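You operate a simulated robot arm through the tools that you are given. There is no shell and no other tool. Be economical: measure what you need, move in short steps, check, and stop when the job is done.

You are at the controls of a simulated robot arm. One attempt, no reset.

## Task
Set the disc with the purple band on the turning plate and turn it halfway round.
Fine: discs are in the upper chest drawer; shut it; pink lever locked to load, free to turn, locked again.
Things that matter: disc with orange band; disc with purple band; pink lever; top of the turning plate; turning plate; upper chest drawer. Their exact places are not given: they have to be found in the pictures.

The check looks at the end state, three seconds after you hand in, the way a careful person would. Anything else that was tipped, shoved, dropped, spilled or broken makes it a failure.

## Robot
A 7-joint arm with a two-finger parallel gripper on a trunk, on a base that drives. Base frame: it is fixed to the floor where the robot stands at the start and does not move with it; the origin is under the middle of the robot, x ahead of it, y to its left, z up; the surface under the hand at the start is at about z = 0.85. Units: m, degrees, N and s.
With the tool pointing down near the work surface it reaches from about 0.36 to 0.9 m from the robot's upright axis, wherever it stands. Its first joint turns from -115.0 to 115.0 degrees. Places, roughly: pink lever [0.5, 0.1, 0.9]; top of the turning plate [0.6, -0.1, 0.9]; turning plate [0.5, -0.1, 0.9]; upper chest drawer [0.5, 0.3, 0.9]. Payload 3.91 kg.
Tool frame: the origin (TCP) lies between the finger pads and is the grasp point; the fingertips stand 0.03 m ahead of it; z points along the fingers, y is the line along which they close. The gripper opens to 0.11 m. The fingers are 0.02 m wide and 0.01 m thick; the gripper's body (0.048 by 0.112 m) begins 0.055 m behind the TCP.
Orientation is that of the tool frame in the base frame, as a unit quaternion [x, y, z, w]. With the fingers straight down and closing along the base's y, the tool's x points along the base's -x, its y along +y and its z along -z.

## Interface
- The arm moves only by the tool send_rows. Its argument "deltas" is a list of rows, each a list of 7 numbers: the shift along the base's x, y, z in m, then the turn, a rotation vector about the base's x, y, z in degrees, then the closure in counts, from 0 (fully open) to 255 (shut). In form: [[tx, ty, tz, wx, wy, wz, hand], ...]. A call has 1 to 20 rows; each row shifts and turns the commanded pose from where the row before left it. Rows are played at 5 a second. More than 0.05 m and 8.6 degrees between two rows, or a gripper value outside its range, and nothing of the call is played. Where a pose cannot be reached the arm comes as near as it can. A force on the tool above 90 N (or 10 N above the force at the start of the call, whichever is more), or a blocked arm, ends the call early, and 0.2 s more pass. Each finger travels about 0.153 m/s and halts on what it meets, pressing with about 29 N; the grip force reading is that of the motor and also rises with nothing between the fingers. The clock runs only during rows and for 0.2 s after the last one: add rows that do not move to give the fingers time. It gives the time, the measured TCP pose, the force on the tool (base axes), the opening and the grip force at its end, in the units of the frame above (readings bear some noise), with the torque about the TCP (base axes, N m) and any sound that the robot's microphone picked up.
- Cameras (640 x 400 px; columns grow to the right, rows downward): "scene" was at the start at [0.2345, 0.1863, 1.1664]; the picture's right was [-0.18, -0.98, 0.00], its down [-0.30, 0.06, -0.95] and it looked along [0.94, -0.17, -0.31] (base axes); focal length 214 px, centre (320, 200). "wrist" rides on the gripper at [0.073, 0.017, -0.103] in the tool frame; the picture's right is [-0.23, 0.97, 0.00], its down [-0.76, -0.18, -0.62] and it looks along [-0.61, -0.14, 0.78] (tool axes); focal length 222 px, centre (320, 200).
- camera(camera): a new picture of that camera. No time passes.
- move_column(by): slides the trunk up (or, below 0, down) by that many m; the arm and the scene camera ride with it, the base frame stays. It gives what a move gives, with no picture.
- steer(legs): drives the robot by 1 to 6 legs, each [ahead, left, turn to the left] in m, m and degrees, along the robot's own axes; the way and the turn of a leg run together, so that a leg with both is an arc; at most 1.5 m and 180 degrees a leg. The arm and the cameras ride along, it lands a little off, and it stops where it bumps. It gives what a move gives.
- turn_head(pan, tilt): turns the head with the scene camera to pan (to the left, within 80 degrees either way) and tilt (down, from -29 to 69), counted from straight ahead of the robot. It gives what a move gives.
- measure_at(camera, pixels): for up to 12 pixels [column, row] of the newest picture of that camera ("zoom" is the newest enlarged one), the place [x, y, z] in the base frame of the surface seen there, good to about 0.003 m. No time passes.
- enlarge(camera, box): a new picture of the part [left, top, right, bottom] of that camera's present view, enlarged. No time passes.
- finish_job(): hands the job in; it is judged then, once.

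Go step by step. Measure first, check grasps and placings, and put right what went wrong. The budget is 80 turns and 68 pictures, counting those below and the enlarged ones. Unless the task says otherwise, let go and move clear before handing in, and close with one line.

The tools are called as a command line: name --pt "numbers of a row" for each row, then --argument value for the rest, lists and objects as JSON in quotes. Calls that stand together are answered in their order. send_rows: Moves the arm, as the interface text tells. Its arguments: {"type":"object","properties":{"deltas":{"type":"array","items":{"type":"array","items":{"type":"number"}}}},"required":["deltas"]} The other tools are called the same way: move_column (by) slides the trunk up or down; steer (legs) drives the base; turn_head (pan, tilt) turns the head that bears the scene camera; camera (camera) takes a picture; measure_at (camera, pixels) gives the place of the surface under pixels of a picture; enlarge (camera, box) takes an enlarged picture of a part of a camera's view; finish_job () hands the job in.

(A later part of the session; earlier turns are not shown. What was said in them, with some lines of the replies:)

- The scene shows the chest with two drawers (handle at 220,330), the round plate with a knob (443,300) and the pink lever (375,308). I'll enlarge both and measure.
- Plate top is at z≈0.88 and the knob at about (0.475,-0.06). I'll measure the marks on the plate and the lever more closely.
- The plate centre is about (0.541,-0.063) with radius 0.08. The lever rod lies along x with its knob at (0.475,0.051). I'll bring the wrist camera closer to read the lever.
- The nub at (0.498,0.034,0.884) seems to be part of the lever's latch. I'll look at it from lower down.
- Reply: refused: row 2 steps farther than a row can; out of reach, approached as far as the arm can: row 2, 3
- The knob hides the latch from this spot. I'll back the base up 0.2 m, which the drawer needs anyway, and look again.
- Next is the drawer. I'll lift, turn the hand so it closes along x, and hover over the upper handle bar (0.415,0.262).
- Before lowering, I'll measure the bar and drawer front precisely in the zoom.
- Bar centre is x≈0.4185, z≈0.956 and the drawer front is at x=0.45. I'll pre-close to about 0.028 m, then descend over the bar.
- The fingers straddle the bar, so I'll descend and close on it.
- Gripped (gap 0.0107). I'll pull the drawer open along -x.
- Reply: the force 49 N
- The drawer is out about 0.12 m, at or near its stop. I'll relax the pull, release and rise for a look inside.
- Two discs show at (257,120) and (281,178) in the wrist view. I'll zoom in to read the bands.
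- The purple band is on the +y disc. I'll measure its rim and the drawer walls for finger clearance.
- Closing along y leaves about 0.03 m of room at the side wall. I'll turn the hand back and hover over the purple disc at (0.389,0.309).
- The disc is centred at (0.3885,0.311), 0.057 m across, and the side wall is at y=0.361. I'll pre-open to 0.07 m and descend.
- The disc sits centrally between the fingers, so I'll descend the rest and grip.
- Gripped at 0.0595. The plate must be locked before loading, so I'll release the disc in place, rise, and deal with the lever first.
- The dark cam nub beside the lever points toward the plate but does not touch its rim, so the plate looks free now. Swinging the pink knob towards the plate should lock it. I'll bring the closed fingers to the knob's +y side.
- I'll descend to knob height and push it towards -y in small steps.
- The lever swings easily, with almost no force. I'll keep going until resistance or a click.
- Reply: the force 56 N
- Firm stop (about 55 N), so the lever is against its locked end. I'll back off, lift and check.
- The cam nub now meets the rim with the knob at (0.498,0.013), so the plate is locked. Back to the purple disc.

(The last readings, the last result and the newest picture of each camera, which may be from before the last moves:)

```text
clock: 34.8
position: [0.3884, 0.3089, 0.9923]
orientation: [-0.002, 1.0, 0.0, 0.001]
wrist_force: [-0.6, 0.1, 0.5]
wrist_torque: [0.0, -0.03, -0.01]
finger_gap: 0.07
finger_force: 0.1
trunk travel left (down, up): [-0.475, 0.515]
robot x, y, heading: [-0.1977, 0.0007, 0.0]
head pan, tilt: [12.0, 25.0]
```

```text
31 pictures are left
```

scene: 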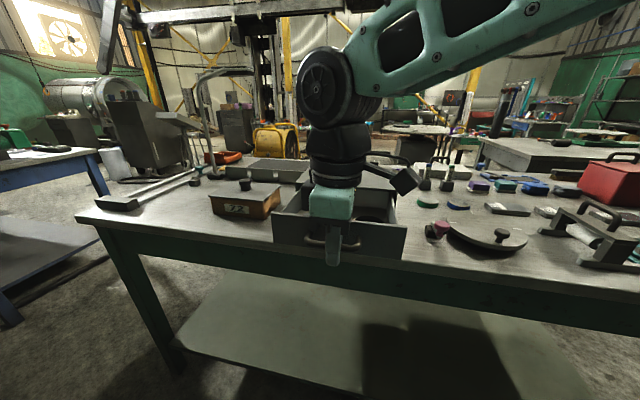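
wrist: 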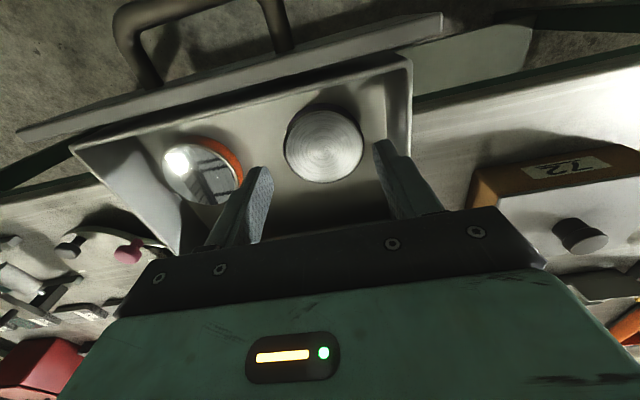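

The disc is unmoved, so I'll descend, grip and lift.

send_rows --pt "0 0.002 -0.016 0 0 0 93" --pt "0 0 -0.016 0 0 0 93" --pt "0 0 0 0 0 0 93" --pt "0 0 0 0 0 0 150" --pt "0 0 0 0 0 0 220" --pt "0 0 0 0 0 0 220" --pt "0 0 0.03 0 0 0 220" --pt "0 0 0.04 0 0 0 220" --pt "0 0 0.04 0 0 0 220" --pt "0 0 0 0 0 0 220"

enlarge --camera "scene" --box '[250, 120, 570, 320]'

```text
clock: 37.0
position: [0.3894, 0.3124, 1.0701]
orientation: [-0.002, 1.0, 0.0, 0.0]
wrist_force: [0.3, 0.5, -3.1]
wrist_torque: [-0.02, 0.05, -0.01]
finger_gap: 0.0592
finger_force: 28.5
trunk travel left (down, up): [-0.475, 0.515]
robot x, y, heading: [-0.2012, 0.0009, 0.1]
head pan, tilt: [12.0, 25.0]
```

```text
2.00 times, centred on (410, 220) of scene
```

zoom: 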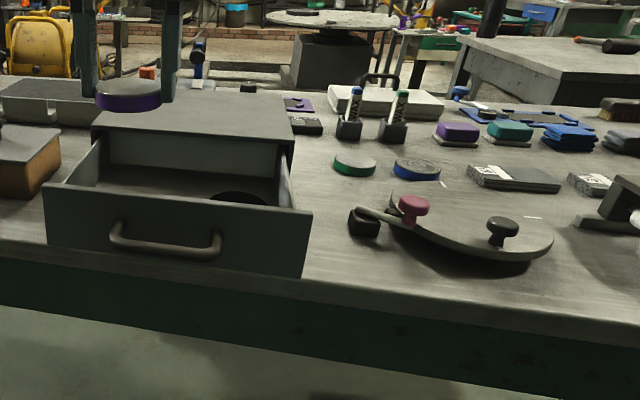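

Holding the purple-banded disc (gap 0.059). I'll move over the plate centre (0.541,-0.0635) and check before lowering.

send_rows --pt "0.0152 -0.0376 0 0 0 0 220" --pt "0.0152 -0.0376 0 0 0 0 220" --pt "0.0152 -0.0376 0 0 0 0 220" --pt "0.0152 -0.0376 0 0 0 0 220" --pt "0.0152 -0.0376 0 0 0 0 220" --pt "0.0152 -0.0376 0 0 0 0 220" --pt "0.0152 -0.0376 0 0 0 0 220" --pt "0.0152 -0.0376 0 0 0 0 220" --pt "0.0152 -0.0376 0 0 0 0 220" --pt "0.0152 -0.0376 0 0 0 0 220" --pt "0 0 -0.04 0 0 0 220" --pt "0 0 -0.04 0 0 0 220" --pt "0 0 0 0 0 0 220"

camera --camera "wrist"

measure_at --camera "wrist" --pixels '[[320, 140], [310, 155]]'

```text
clock: 39.8
position: [0.5425, -0.0661, 0.9883]
orientation: [-0.001, 1.0, 0.0, -0.001]
wrist_force: [0.4, 0.4, -3.7]
wrist_torque: [0.03, -0.01, -0.01]
finger_gap: 0.0592
finger_force: 28.8
trunk travel left (down, up): [-0.475, 0.515]
robot x, y, heading: [-0.1988, 0.0009, 0.2]
head pan, tilt: [12.0, 25.0]
```

```text
29 pictures are left
```

wrist: 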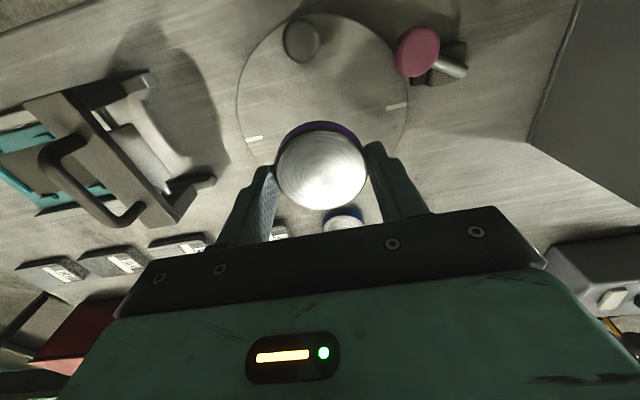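

```text
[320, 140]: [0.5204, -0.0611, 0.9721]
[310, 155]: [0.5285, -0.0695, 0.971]
```

measure_at --camera "wrist" --pixels '[[255, 138], [397, 106], [238, 100], [409, 100], [300, 17], [301, 42], [280, 165], [365, 165], [322, 166]]'

```text
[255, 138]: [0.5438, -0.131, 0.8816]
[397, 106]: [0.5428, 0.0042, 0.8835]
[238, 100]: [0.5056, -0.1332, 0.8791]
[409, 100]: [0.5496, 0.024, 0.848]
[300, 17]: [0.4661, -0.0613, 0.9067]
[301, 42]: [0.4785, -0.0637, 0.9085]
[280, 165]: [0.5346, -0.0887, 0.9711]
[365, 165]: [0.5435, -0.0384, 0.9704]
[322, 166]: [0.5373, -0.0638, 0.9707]
```

The plate centre is (0.5415,-0.0634). I'll lower the disc onto it.

send_rows --pt "-0.001 0.0025 -0.03 0 0 0 220" --pt "0 0 -0.025 0 0 0 220" --pt "0 0 -0.012 0 0 0 220" --pt "0 0 -0.004 0 0 0 220" --pt "0 0 0 0 0 0 220"

```text
clock: 41.0
position: [0.5404, -0.062, 0.9175]
orientation: [-0.001, 1.0, -0.001, 0.0]
wrist_force: [-0.4, 0.7, -4.2]
wrist_torque: [0.0, 0.01, -0.03]
finger_gap: 0.0592
finger_force: 29.5
trunk travel left (down, up): [-0.475, 0.515]
robot x, y, heading: [-0.2005, 0.0004, 0.2]
head pan, tilt: [12.0, 25.0]
```

send_rows --pt "0.001 -0.001 -0.0015 0 0 0 220" --pt "0 0 -0.0015 0 0 0 220" --pt "0 0 0 0 0 0 220"

```text
clock: 41.8
position: [0.5427, -0.0625, 0.9147]
orientation: [-0.002, 1.0, 0.0, 0.001]
wrist_force: [0.7, -0.6, 2.8]
wrist_torque: [0.03, 0.13, 0.01]
finger_gap: 0.0592
finger_force: 28.9
trunk travel left (down, up): [-0.475, 0.515]
robot x, y, heading: [-0.2021, 0.0004, 0.0]
head pan, tilt: [12.0, 25.0]
```

Contact: the force went from -4 to +3 N. I'll release gently and rise.

send_rows --pt "0 0 0 0 0 0 93" --pt "0 0 0 0 0 0 93" --pt "0 0 0.02 0 0 0 93" --pt "0 0 0.03 0 0 0 93" --pt "0 0 0.04 0 0 0 93" --pt "-0.02 0.03 0.03 0 0 0 255" --pt "-0.02 0.04 0 0 0 0 255" --pt "-0.02 0.04 0 0 0 0 255"

enlarge --camera "scene" --box '[405, 185, 533, 265]'

measure_at --camera "zoom" --pixels '[[385, 175], [400, 170]]'

```text
clock: 43.6
position: [0.4821, 0.0444, 1.0358]
orientation: [-0.002, 1.0, -0.001, 0.0]
wrist_force: [-0.4, -0.5, 0.6]
wrist_torque: [-0.01, 0.02, -0.01]
finger_gap: 0.0004
finger_force: 29.0
trunk travel left (down, up): [-0.475, 0.515]
robot x, y, heading: [-0.202, -0.0009, 0.3]
head pan, tilt: [12.0, 25.0]
```

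```text
5.00 times, centred on (469, 225) of scene
```

zoom: 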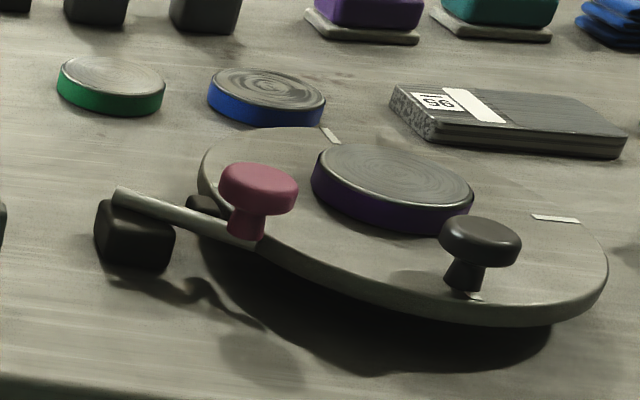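

```text
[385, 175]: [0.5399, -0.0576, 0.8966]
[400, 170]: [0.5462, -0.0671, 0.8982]
```

The disc sits flat at the centre. Next I'll free the lever by bringing the closed fingers to the plate side of the pink knob and pushing it back.

send_rows --pt "0.014 -0.0165 -0.01 0 0 0 255" --pt "0.014 -0.0165 -0.01 0 0 0 255" --pt "0.014 -0.0165 -0.01 0 0 0 255" --pt "0 0 -0.03 0 0 0 255" --pt "0 0 -0.03 0 0 0 255" --pt "0 0 -0.022 0 0 0 255" --pt "0 0 0 0 0 0 255"

enlarge --camera "scene" --box '[405, 185, 533, 265]'

```text
clock: 45.2
position: [0.5251, -0.0025, 0.9244]
orientation: [-0.001, 1.0, -0.001, 0.0]
wrist_force: [-0.3, -0.3, 0.4]
wrist_torque: [0.02, -0.04, -0.03]
finger_gap: 0.0002
finger_force: 29.1
trunk travel left (down, up): [-0.475, 0.515]
robot x, y, heading: [-0.1972, 0.0009, 0.2]
head pan, tilt: [12.0, 25.0]
```

```text
5.00 times, centred on (469, 225) of scene
```

zoom: 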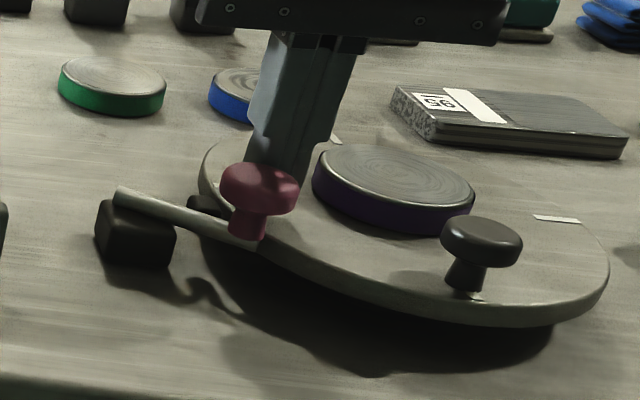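

The fingers are behind the knob. I'll push it along its arc back to the free position.

send_rows --pt "-0.008 0.002 0 0 0 0 255" --pt "-0.008 0.0025 0 0 0 0 255" --pt "-0.008 0.003 0 0 0 0 255" --pt "-0.008 0.005 0 0 0 0 255" --pt "-0.007 0.006 0 0 0 0 255" --pt "-0.005 0.006 0 0 0 0 255" --pt "-0.004 0.006 0 0 0 0 255" --pt "0 0 0 0 0 0 255"

enlarge --camera "scene" --box '[405, 185, 533, 265]'

```text
clock: 47.0
position: [0.4782, 0.0261, 0.9227]
orientation: [-0.001, 1.0, -0.001, 0.0]
wrist_force: [5.6, -12.2, 1.8]
wrist_torque: [-0.23, -0.17, -0.07]
finger_gap: 0.0
finger_force: 28.5
trunk travel left (down, up): [-0.475, 0.515]
robot x, y, heading: [-0.2007, -0.0013, 0.4]
head pan, tilt: [12.0, 25.0]
```

```text
5.00 times, centred on (469, 225) of scene
```

zoom: 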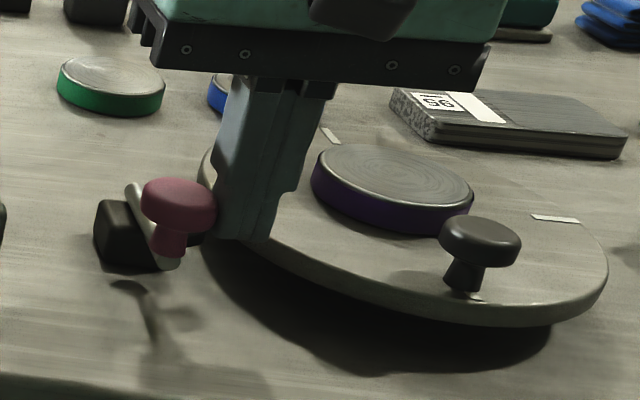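

The lever is back at its free stop. I'll retract, then turn the hand to yaw +135° above the black knob so it can follow the plate's arc with the knob gripped.

send_rows --pt "0 -0.01 0 0 0 0 255" --pt "0 -0.005 0.03 0 0 0 255" --pt "0 0 0.04 0 0 0 255" --pt "0 0 0.03 0 0 8.44 255" --pt "0 -0.01 0 0 0 8.44 200" --pt "-0.0055 -0.01 0 0 0 8.44 150" --pt "0 -0.01 0 0 0 8.44 150" --pt "0 -0.01 0 0 0 8.44 150" --pt "0 -0.01 0 0 0 8.44 150" --pt "0 -0.01 0 0 0 8.44 150" --pt "0 -0.0125 0 0 0 8.44 150" --pt "0 0 0 0 0 8.44 150" --pt "0 0 0 0 0 8.44 150" --pt "0 0 0 0 0 8.44 150" --pt "0 0 0 0 0 8.44 150" --pt "0 0 0 0 0 8.44 150" --pt "0 0 0 0 0 8.44 150" --pt "0 0 0 0 0 8.44 150" --pt "0 0 0 0 0 8.44 150" --pt "0 0 0 0 0 0 150"

camera --camera "wrist"

enlarge --camera "scene" --box '[405, 185, 533, 265]'

```text
clock: 51.2
position: [0.4706, -0.0585, 1.0237]
orientation: [0.925, -0.38, 0.001, 0.001]
wrist_force: [0.3, -0.6, -0.3]
wrist_torque: [0.02, -0.02, -0.02]
finger_gap: 0.0453
finger_force: 0.1
trunk travel left (down, up): [-0.475, 0.515]
robot x, y, heading: [-0.2036, 0.0017, 0.4]
head pan, tilt: [12.0, 25.0]
```

```text
25 pictures are left
```

wrist: 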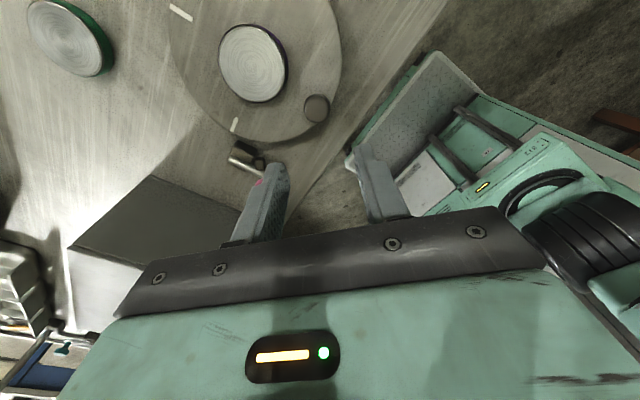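

```text
5.00 times, centred on (469, 225) of scene
```

zoom: 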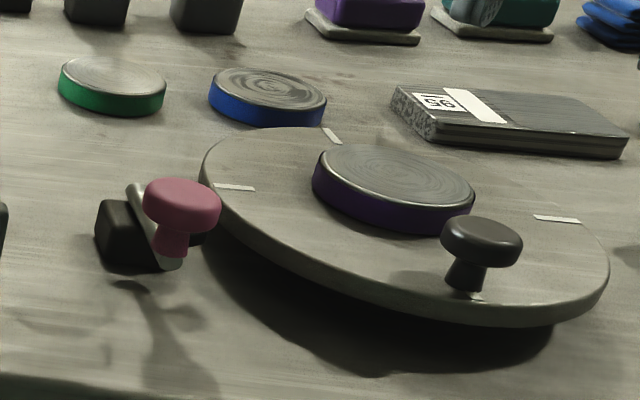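

measure_at --camera "wrist" --pixels '[[316, 107], [306, 107], [327, 107], [316, 97], [316, 117], [252, 63], [235, 126], [181, 13]]'

```text
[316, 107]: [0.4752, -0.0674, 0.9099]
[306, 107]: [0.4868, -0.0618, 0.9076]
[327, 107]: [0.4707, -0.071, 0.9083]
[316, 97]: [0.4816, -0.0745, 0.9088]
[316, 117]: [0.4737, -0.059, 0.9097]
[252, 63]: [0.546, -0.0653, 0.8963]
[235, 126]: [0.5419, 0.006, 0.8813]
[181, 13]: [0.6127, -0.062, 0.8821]
```

The knob is at about (0.475,-0.063). I'll descend around it and grip.

send_rows --pt "0.004 -0.004 -0.03 0 0 0 150" --pt "0 0 -0.03 0 0 0 150" --pt "0 0 -0.025 0 0 0 150" --pt "0 0 -0.018 0 0 0 150" --pt "0 0 0 0 0 0 150"

enlarge --camera "scene" --box '[405, 185, 533, 265]'

```text
clock: 52.4
position: [0.4726, -0.0623, 0.9184]
orientation: [0.925, -0.38, 0.0, 0.0]
wrist_force: [-0.4, -0.7, 0.5]
wrist_torque: [0.01, 0.01, -0.02]
finger_gap: 0.0452
finger_force: 0.0
trunk travel left (down, up): [-0.475, 0.515]
robot x, y, heading: [-0.1986, 0.0014, 0.4]
head pan, tilt: [12.0, 25.0]
```

```text
5.00 times, centred on (469, 225) of scene
```

zoom: 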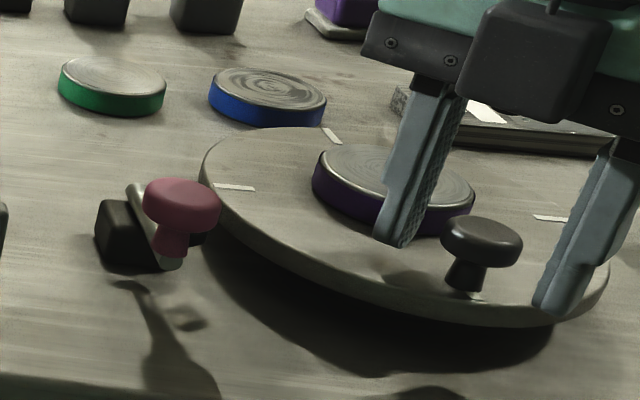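

Both fingers straddle the knob and clear the disc. I'll close.

send_rows --pt "0 0 0 0 0 0 190" --pt "0 0 0 0 0 0 230" --pt "0 0 0 0 0 0 230" --pt "0 0 0 0 0 0 230"

```text
clock: 53.4
position: [0.4737, -0.0629, 0.9195]
orientation: [0.925, -0.38, 0.001, -0.001]
wrist_force: [5.5, 0.4, -1.1]
wrist_torque: [-0.39, -0.53, 0.01]
finger_gap: 0.0254
finger_force: 45.5
trunk travel left (down, up): [-0.475, 0.515]
robot x, y, heading: [-0.2049, 0.0017, 0.2]
head pan, tilt: [12.0, 25.0]
```

Gripped on the knob (0.0254 m). I'll turn the first 40° along the arc on the +y side as a test.

send_rows --pt "0.00103 0.01177 0 0 0 -5 230" --pt "0.00306 0.01142 0 0 0 -5 230" --pt "0.005 0.01071 0 0 0 -5 230" --pt "0.00678 0.00968 0 0 0 -5 230" --pt "0 0 0 0 0 0 230"

enlarge --camera "scene" --box '[405, 185, 533, 265]'

```text
clock: 54.6
position: [0.4887, -0.0169, 0.9191]
orientation: [0.844, -0.536, 0.001, 0.0]
wrist_force: [-14.2, 3.8, -1.0]
wrist_torque: [0.28, 0.37, -0.45]
finger_gap: 0.0256
finger_force: 44.8
trunk travel left (down, up): [-0.475, 0.515]
robot x, y, heading: [-0.1975, -0.0034, 0.2]
head pan, tilt: [12.0, 25.0]
```

```text
5.00 times, centred on (469, 225) of scene
```

zoom: 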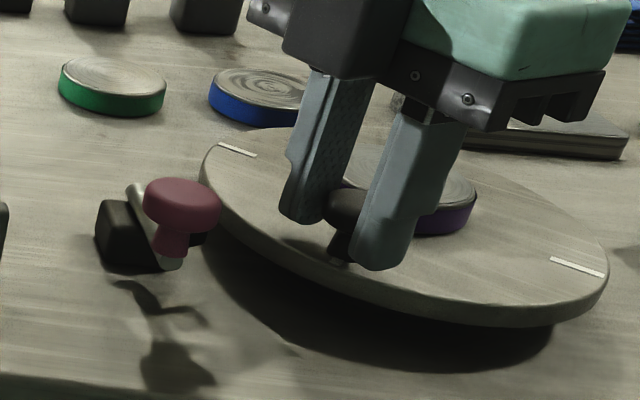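

The plate turns freely and the disc rides along. I'll continue through 100° more.

send_rows --pt "0.0078 0.009 0 0 0 -5 230" --pt "0.00968 0.00678 0 0 0 -5 230" --pt "0.01071 0.005 0 0 0 -5 230" --pt "0.01142 0.00306 0 0 0 -5 230" --pt "0.01177 0.00103 0 0 0 -5 230" --pt "0.01177 -0.00103 0 0 0 -5 230" --pt "0.01142 -0.00306 0 0 0 -5 230" --pt "0.01071 -0.005 0 0 0 -5 230" --pt "0.00968 -0.00678 0 0 0 -5 230" --pt "0.00835 -0.00835 0 0 0 -5 230" --pt "0 0 0 0 0 0 230"

enlarge --camera "scene" --box '[405, 185, 533, 265]'

```text
clock: 57.0
position: [0.5932, -0.0183, 0.9199]
orientation: [-0.539, 0.842, -0.001, 0.001]
wrist_force: [-2.0, 2.8, -1.2]
wrist_torque: [-0.03, 0.09, -0.18]
finger_gap: 0.0254
finger_force: 44.5
trunk travel left (down, up): [-0.475, 0.515]
robot x, y, heading: [-0.1991, -0.0011, -0.1]
head pan, tilt: [12.0, 25.0]
```

```text
5.00 times, centred on (469, 225) of scene
```

zoom: 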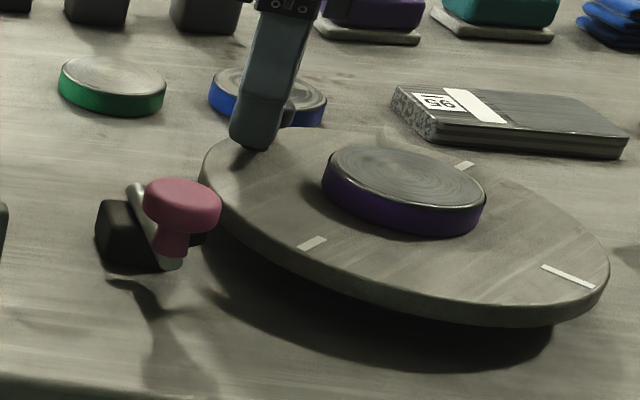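

Nearly there; the last 40°.

send_rows --pt "0.00678 -0.00968 0 0 0 -5 230" --pt "0.005 -0.01071 0 0 0 -5 230" --pt "0.00306 -0.01142 0 0 0 -5 230" --pt "0.00103 -0.01177 0 0 0 -5 230" --pt "0 0 0 0 0 0 230" --pt "0 0 0 0 0 0 230"

enlarge --camera "scene" --box '[405, 185, 533, 265]'

measure_at --camera "zoom" --pixels '[[473, 298], [233, 186], [560, 216], [336, 136]]'

```text
clock: 58.4
position: [0.6079, -0.0617, 0.9208]
orientation: [-0.384, 0.923, 0.0, 0.001]
wrist_force: [-1.1, 2.7, -7.0]
wrist_torque: [0.21, -0.08, -0.21]
finger_gap: 0.0252
finger_force: 44.9
trunk travel left (down, up): [-0.475, 0.515]
robot x, y, heading: [-0.2011, -0.0019, 0.2]
head pan, tilt: [12.0, 25.0]
```

```text
5.00 times, centred on (469, 225) of scene
```

zoom: 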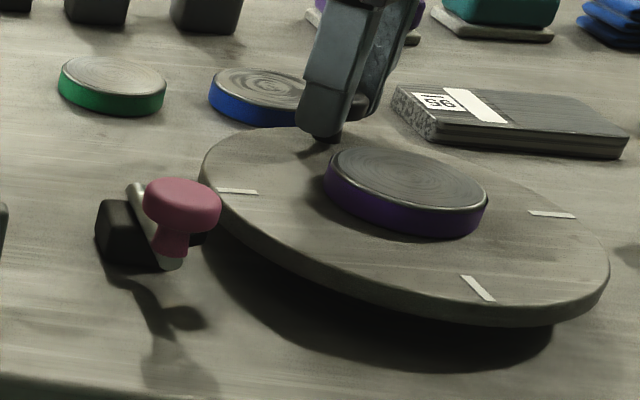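

```text
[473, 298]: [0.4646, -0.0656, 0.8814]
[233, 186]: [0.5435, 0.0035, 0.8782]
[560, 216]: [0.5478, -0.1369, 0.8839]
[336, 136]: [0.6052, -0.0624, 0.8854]
```

The marks show the turn is about 2° short of half. I'll add 2.5 mm more along the arc, then release and lift.

send_rows --pt "0 -0.003 0 0 0 0 230" --pt "0 0 0 0 0 0 230" --pt "0 0 0 0 0 0 150" --pt "0 0 0 0 0 0 150" --pt "0 0 0.03 0 0 0 150" --pt "0 0 0.04 0 0 0 150" --pt "0 0 0.04 0 0 0 200" --pt "0 0 0 0 0 0 255"

enlarge --camera "scene" --box '[405, 185, 533, 265]'

measure_at --camera "zoom" --pixels '[[476, 290], [237, 190], [555, 215], [328, 102], [405, 180]]'

```text
clock: 60.2
position: [0.6071, -0.0668, 1.0306]
orientation: [-0.385, 0.923, 0.0, 0.0]
wrist_force: [0.4, -0.1, -0.4]
wrist_torque: [0.02, 0.06, 0.0]
finger_gap: 0.0003
finger_force: 29.2
trunk travel left (down, up): [-0.475, 0.515]
robot x, y, heading: [-0.1986, -0.0005, 0.3]
head pan, tilt: [12.0, 25.0]
```

```text
5.00 times, centred on (469, 225) of scene
```

zoom: 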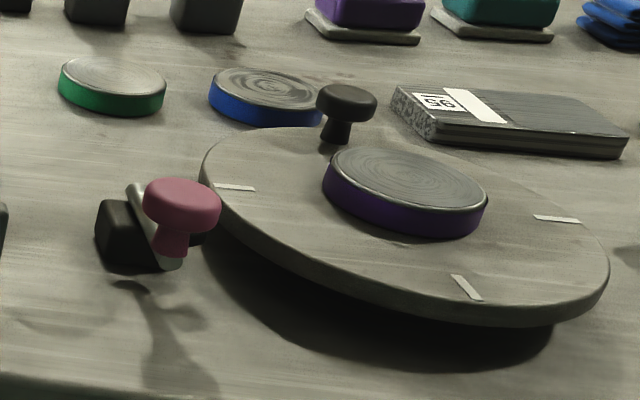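

```text
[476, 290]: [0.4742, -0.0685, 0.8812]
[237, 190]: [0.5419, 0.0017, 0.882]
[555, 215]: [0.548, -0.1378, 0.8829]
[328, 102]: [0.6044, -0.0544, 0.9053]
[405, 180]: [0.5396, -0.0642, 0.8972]
```

The marks coincide with their original positions, so the turn is 180° with the knob opposite. I'll lock the lever again along the same path as before.

send_rows --pt "-0.0218 0.0258 0 0 0 -7.5 255" --pt "-0.0218 0.0258 0 0 0 -7.5 255" --pt "-0.0218 0.0258 0 0 0 -7.5 255" --pt "-0.0218 0.0258 0 0 0 -7.5 255" --pt "-0.0218 0.0258 0 0 0 -7.5 255" --pt "-0.0218 0.0258 0 0 0 -7.5 255" --pt "0 0 -0.03 0 0 0 255" --pt "0 0 -0.04 0 0 0 255" --pt "0 0 0 0 0 0 255"

enlarge --camera "scene" --box '[405, 185, 533, 265]'

```text
clock: 62.2
position: [0.481, 0.0908, 0.959]
orientation: [-0.003, 1.0, 0.0, 0.001]
wrist_force: [0.4, -0.7, 0.4]
wrist_torque: [-0.02, -0.03, 0.02]
finger_gap: 0.0
finger_force: 29.6
trunk travel left (down, up): [-0.475, 0.515]
robot x, y, heading: [-0.2, -0.0014, 0.3]
head pan, tilt: [12.0, 25.0]
```

```text
5.00 times, centred on (469, 225) of scene
```

zoom: 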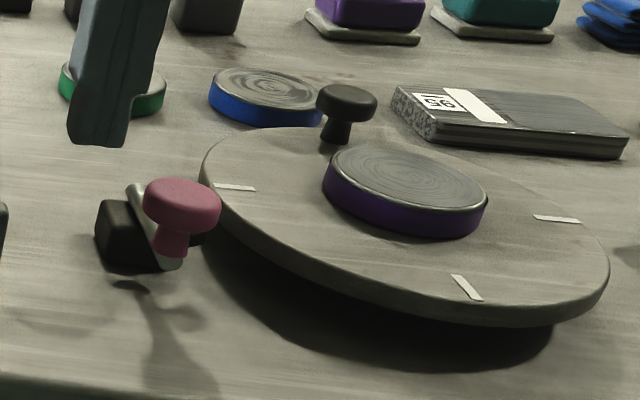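

send_rows --pt "-0.003 0 -0.018 0 0 0 255" --pt "-0.001 0 -0.018 0 0 0 255" --pt "0 -0.012 0 0 0 0 255" --pt "0 -0.01 0 0 0 0 255" --pt "0 -0.008 0 0 0 0 255" --pt "0 -0.008 0 0 0 0 255" --pt "0 -0.008 0 0 0 0 255" --pt "0.001 -0.007 0 0 0 0 255" --pt "0.002 -0.006 0 0 0 0 255" --pt "0.001 -0.004 0 0 0 0 255" --pt "0.002 -0.004 0 0 0 0 255" --pt "0 0 0 0 0 0 255"

```text
clock: 64.8
position: [0.4787, 0.025, 0.9236]
orientation: [-0.004, 1.0, 0.001, -0.001]
wrist_force: [-14.7, 20.5, -2.8]
wrist_torque: [0.48, 0.35, 0.04]
finger_gap: 0.0
finger_force: 29.1
trunk travel left (down, up): [-0.475, 0.515]
robot x, y, heading: [-0.2049, -0.001, 0.2]
head pan, tilt: [12.0, 25.0]
```

Stop reached at 25 N. I'll press slightly more, as before, then back away and check.

send_rows --pt "0.002 -0.003 0 0 0 0 255" --pt "0.002 -0.002 0 0 0 0 255" --pt "0 0 0 0 0 0 255" --pt "-0.008 0.012 0 0 0 0 255" --pt "-0.008 0.015 0.01 0 0 0 255" --pt "0 0.02 0.04 0 0 0 255" --pt "0 0.03 0.04 0 0 0 255" --pt "-0.02 0.03 0.035 0 0 0 255" --pt "0 0 0 0 0 0 255"

enlarge --camera "scene" --box '[405, 185, 533, 265]'

camera --camera "scene"

```text
refused: row 8 steps farther than a row can; nothing moved
```

```text
5.00 times, centred on (469, 225) of scene
```

zoom: 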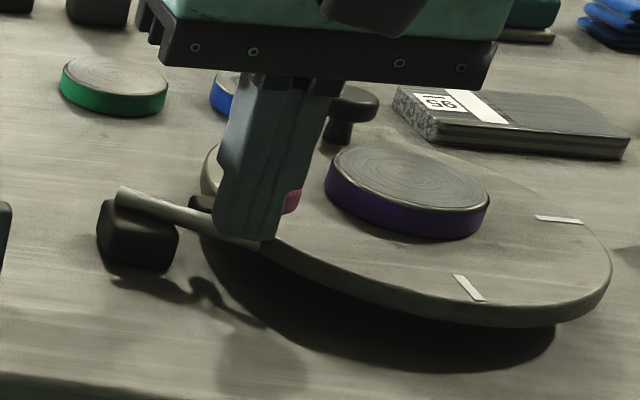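

```text
16 pictures are left
```

scene: 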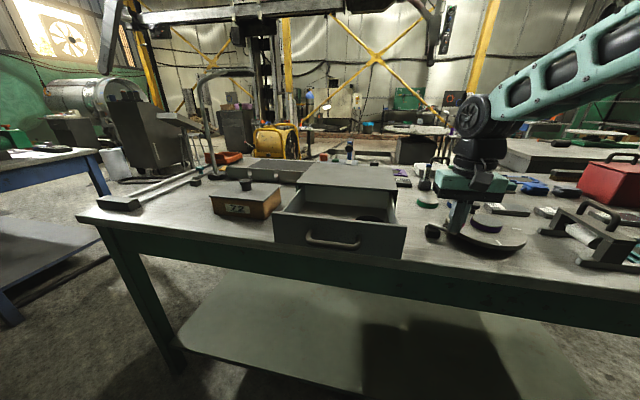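

send_rows --pt "0.002 -0.003 0 0 0 0 255" --pt "0.002 -0.002 0 0 0 0 255" --pt "0 0 0 0 0 0 255" --pt "-0.008 0.012 0 0 0 0 255" --pt "-0.008 0.015 0.01 0 0 0 255" --pt "-0.01 0.01 0.04 0 0 0 255" --pt "-0.02 0 0.04 0 0 0 255" --pt "-0.03 0 0.03 0 0 0 255" --pt "0 0 0 0 0 0 255"

enlarge --camera "scene" --box '[405, 185, 533, 265]'

```text
clock: 66.8
position: [0.4071, 0.053, 1.0465]
orientation: [-0.003, 1.0, 0.001, 0.0]
wrist_force: [-0.5, 0.8, -0.5]
wrist_torque: [0.0, -0.01, -0.01]
finger_gap: 0.0
finger_force: 28.9
trunk travel left (down, up): [-0.475, 0.515]
robot x, y, heading: [-0.2028, -0.001, 0.2]
head pan, tilt: [12.0, 25.0]
```

```text
5.00 times, centred on (469, 225) of scene
```

zoom: 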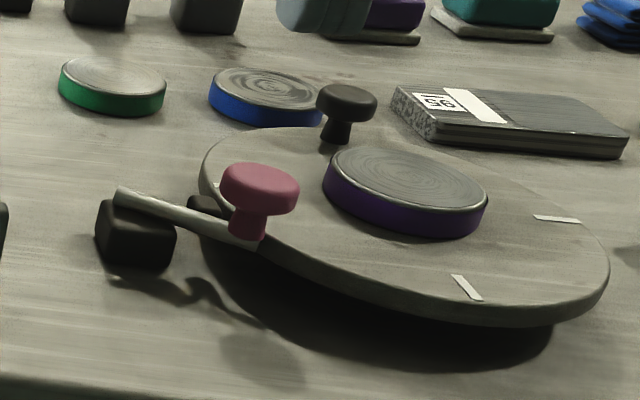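

Locked again. Next I'll shut the drawer: closed fingers go in front of the handle bar (x≈0.29, y≈0.26).

send_rows --pt "-0.0253 0.0345 0 0 0 0 255" --pt "-0.0253 0.0345 0 0 0 0 255" --pt "-0.0253 0.0345 0 0 0 0 255" --pt "-0.0253 0.0345 0 0 0 0 255" --pt "-0.0253 0.0345 0 0 0 0 255" --pt "-0.0253 0.0345 0 0 0 0 255" --pt "0 0 -0.03 0 0 0 255" --pt "0 0 -0.035 0 0 0 255" --pt "0 0 -0.032 0 0 0 255" --pt "0 0 0 0 0 0 255"

enlarge --camera "scene" --box '[250, 160, 442, 280]'

```text
clock: 69.0
position: [0.2577, 0.2611, 0.9473]
orientation: [-0.003, 1.0, 0.0, -0.001]
wrist_force: [-0.5, -0.9, 0.2]
wrist_torque: [0.0, -0.03, 0.03]
finger_gap: 0.0
finger_force: 29.0
trunk travel left (down, up): [-0.475, 0.515]
robot x, y, heading: [-0.2013, -0.0013, -0.1]
head pan, tilt: [12.0, 25.0]
```

```text
3.33 times, centred on (346, 220) of scene
```

zoom: 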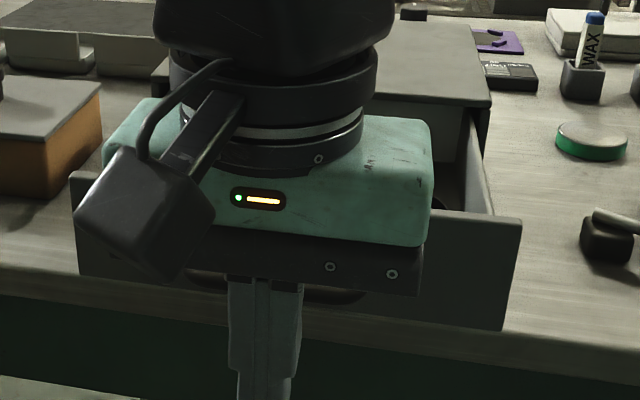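

The fingers are in front of the bar, so I'll push the drawer in smoothly.

send_rows --pt "0.01 0 0 0 0 0 255" --pt "0.012 0 0 0 0 0 255" --pt "0.015 0 0 0 0 0 255" --pt "0.015 0 0 0 0 0 255" --pt "0.015 0 0 0 0 0 255" --pt "0.015 0 0 0 0 0 255" --pt "0.015 0 0 0 0 0 255" --pt "0.015 0 0 0 0 0 255" --pt "0.012 0 0 0 0 0 255" --pt "0.01 0 0 0 0 0 255" --pt "0.006 0 0 0 0 0 255" --pt "0 0 0 0 0 0 255"

```text
clock: 71.6
position: [0.3957, 0.2605, 0.9485]
orientation: [-0.003, 1.0, -0.001, -0.001]
wrist_force: [0.1, 0.8, 0.5]
wrist_torque: [-0.04, 0.02, -0.02]
finger_gap: 0.0003
finger_force: 28.5
trunk travel left (down, up): [-0.475, 0.515]
robot x, y, heading: [-0.2011, -0.0038, 0.1]
head pan, tilt: [12.0, 25.0]
```

send_rows --pt "0.004 0 0 0 0 0 255" --pt "0.004 0 0 0 0 0 255" --pt "0.003 0 0 0 0 0 255" --pt "0 0 0 0 0 0 255"

```text
clock: 72.6
position: [0.4047, 0.2609, 0.9469]
orientation: [-0.004, 1.0, -0.001, -0.003]
wrist_force: [-37.9, -9.3, 1.3]
wrist_torque: [0.07, -0.25, -0.51]
finger_gap: 0.0001
finger_force: 29.2
trunk travel left (down, up): [-0.475, 0.515]
robot x, y, heading: [-0.2011, -0.0023, 0.3]
head pan, tilt: [12.0, 25.0]
```

The drawer met its stop at x≈0.405 (38 N), which matches shut. I'll back off, rise and check everything.

send_rows --pt "-0.02 0 0 0 0 0 255" --pt "-0.03 0 0 0 0 0 255" --pt "-0.03 0 0.03 0 0 0 255" --pt "-0.02 0 0.04 0 0 0 255" --pt "0 -0.03 0.04 0 0 0 255" --pt "0 -0.03 0.04 0 0 0 255" --pt "0 -0.03 0.04 0 0 0 255" --pt "0 0 0.04 0 0 0 255" --pt "0 0 0 0 0 0 255"

enlarge --camera "scene" --box '[250, 140, 490, 290]'

measure_at --camera "zoom" --pixels '[[130, 150], [370, 170], [250, 145], [250, 240]]'

camera --camera "scene"

enlarge --camera "scene" --box '[405, 185, 533, 265]'

```text
clock: 74.6
position: [0.3071, 0.1729, 1.1791]
orientation: [-0.002, 1.0, 0.0, 0.001]
wrist_force: [0.4, 0.7, -0.5]
wrist_torque: [-0.01, 0.01, -0.03]
finger_gap: 0.0
finger_force: 29.5
trunk travel left (down, up): [-0.475, 0.515]
robot x, y, heading: [-0.2002, 0.0008, 0.2]
head pan, tilt: [12.0, 25.0]
```

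```text
2.67 times, centred on (370, 215) of scene
```

zoom: 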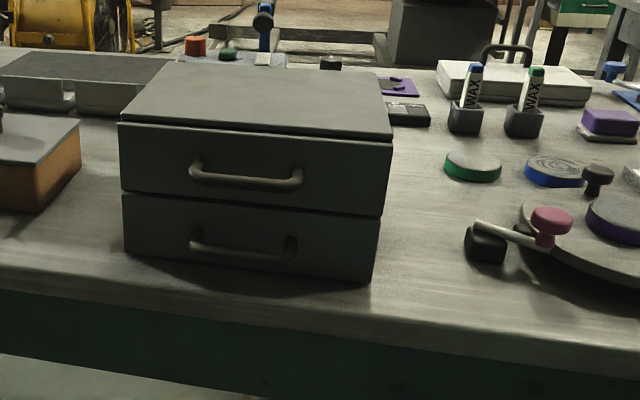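

```text
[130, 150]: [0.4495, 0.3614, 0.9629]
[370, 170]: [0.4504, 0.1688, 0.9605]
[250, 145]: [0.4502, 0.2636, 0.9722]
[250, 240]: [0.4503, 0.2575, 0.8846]
```

```text
12 pictures are left
```

scene: 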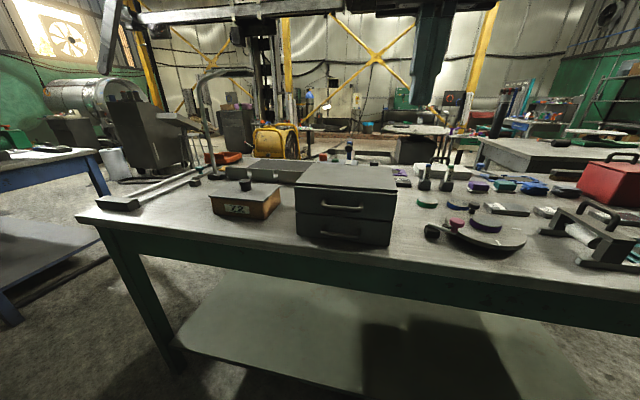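

```text
5.00 times, centred on (469, 225) of scene
```

zoom: 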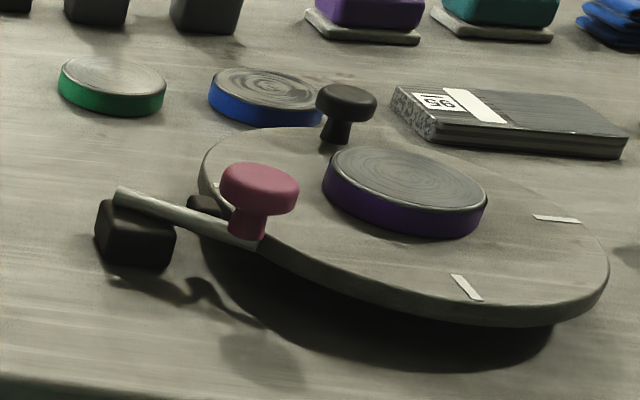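

The drawer front is flush at x=0.450. The purple disc is centred on the plate, the plate is turned 180°, the lever is locked, and the arm is clear. I'll hand in.

finish_job

```text
The job is handed in.
```

The disc with the purple band is on the turning plate, which is turned halfway round and locked again, and the upper drawer is shut; I handed the job in and have not seen a verdict.
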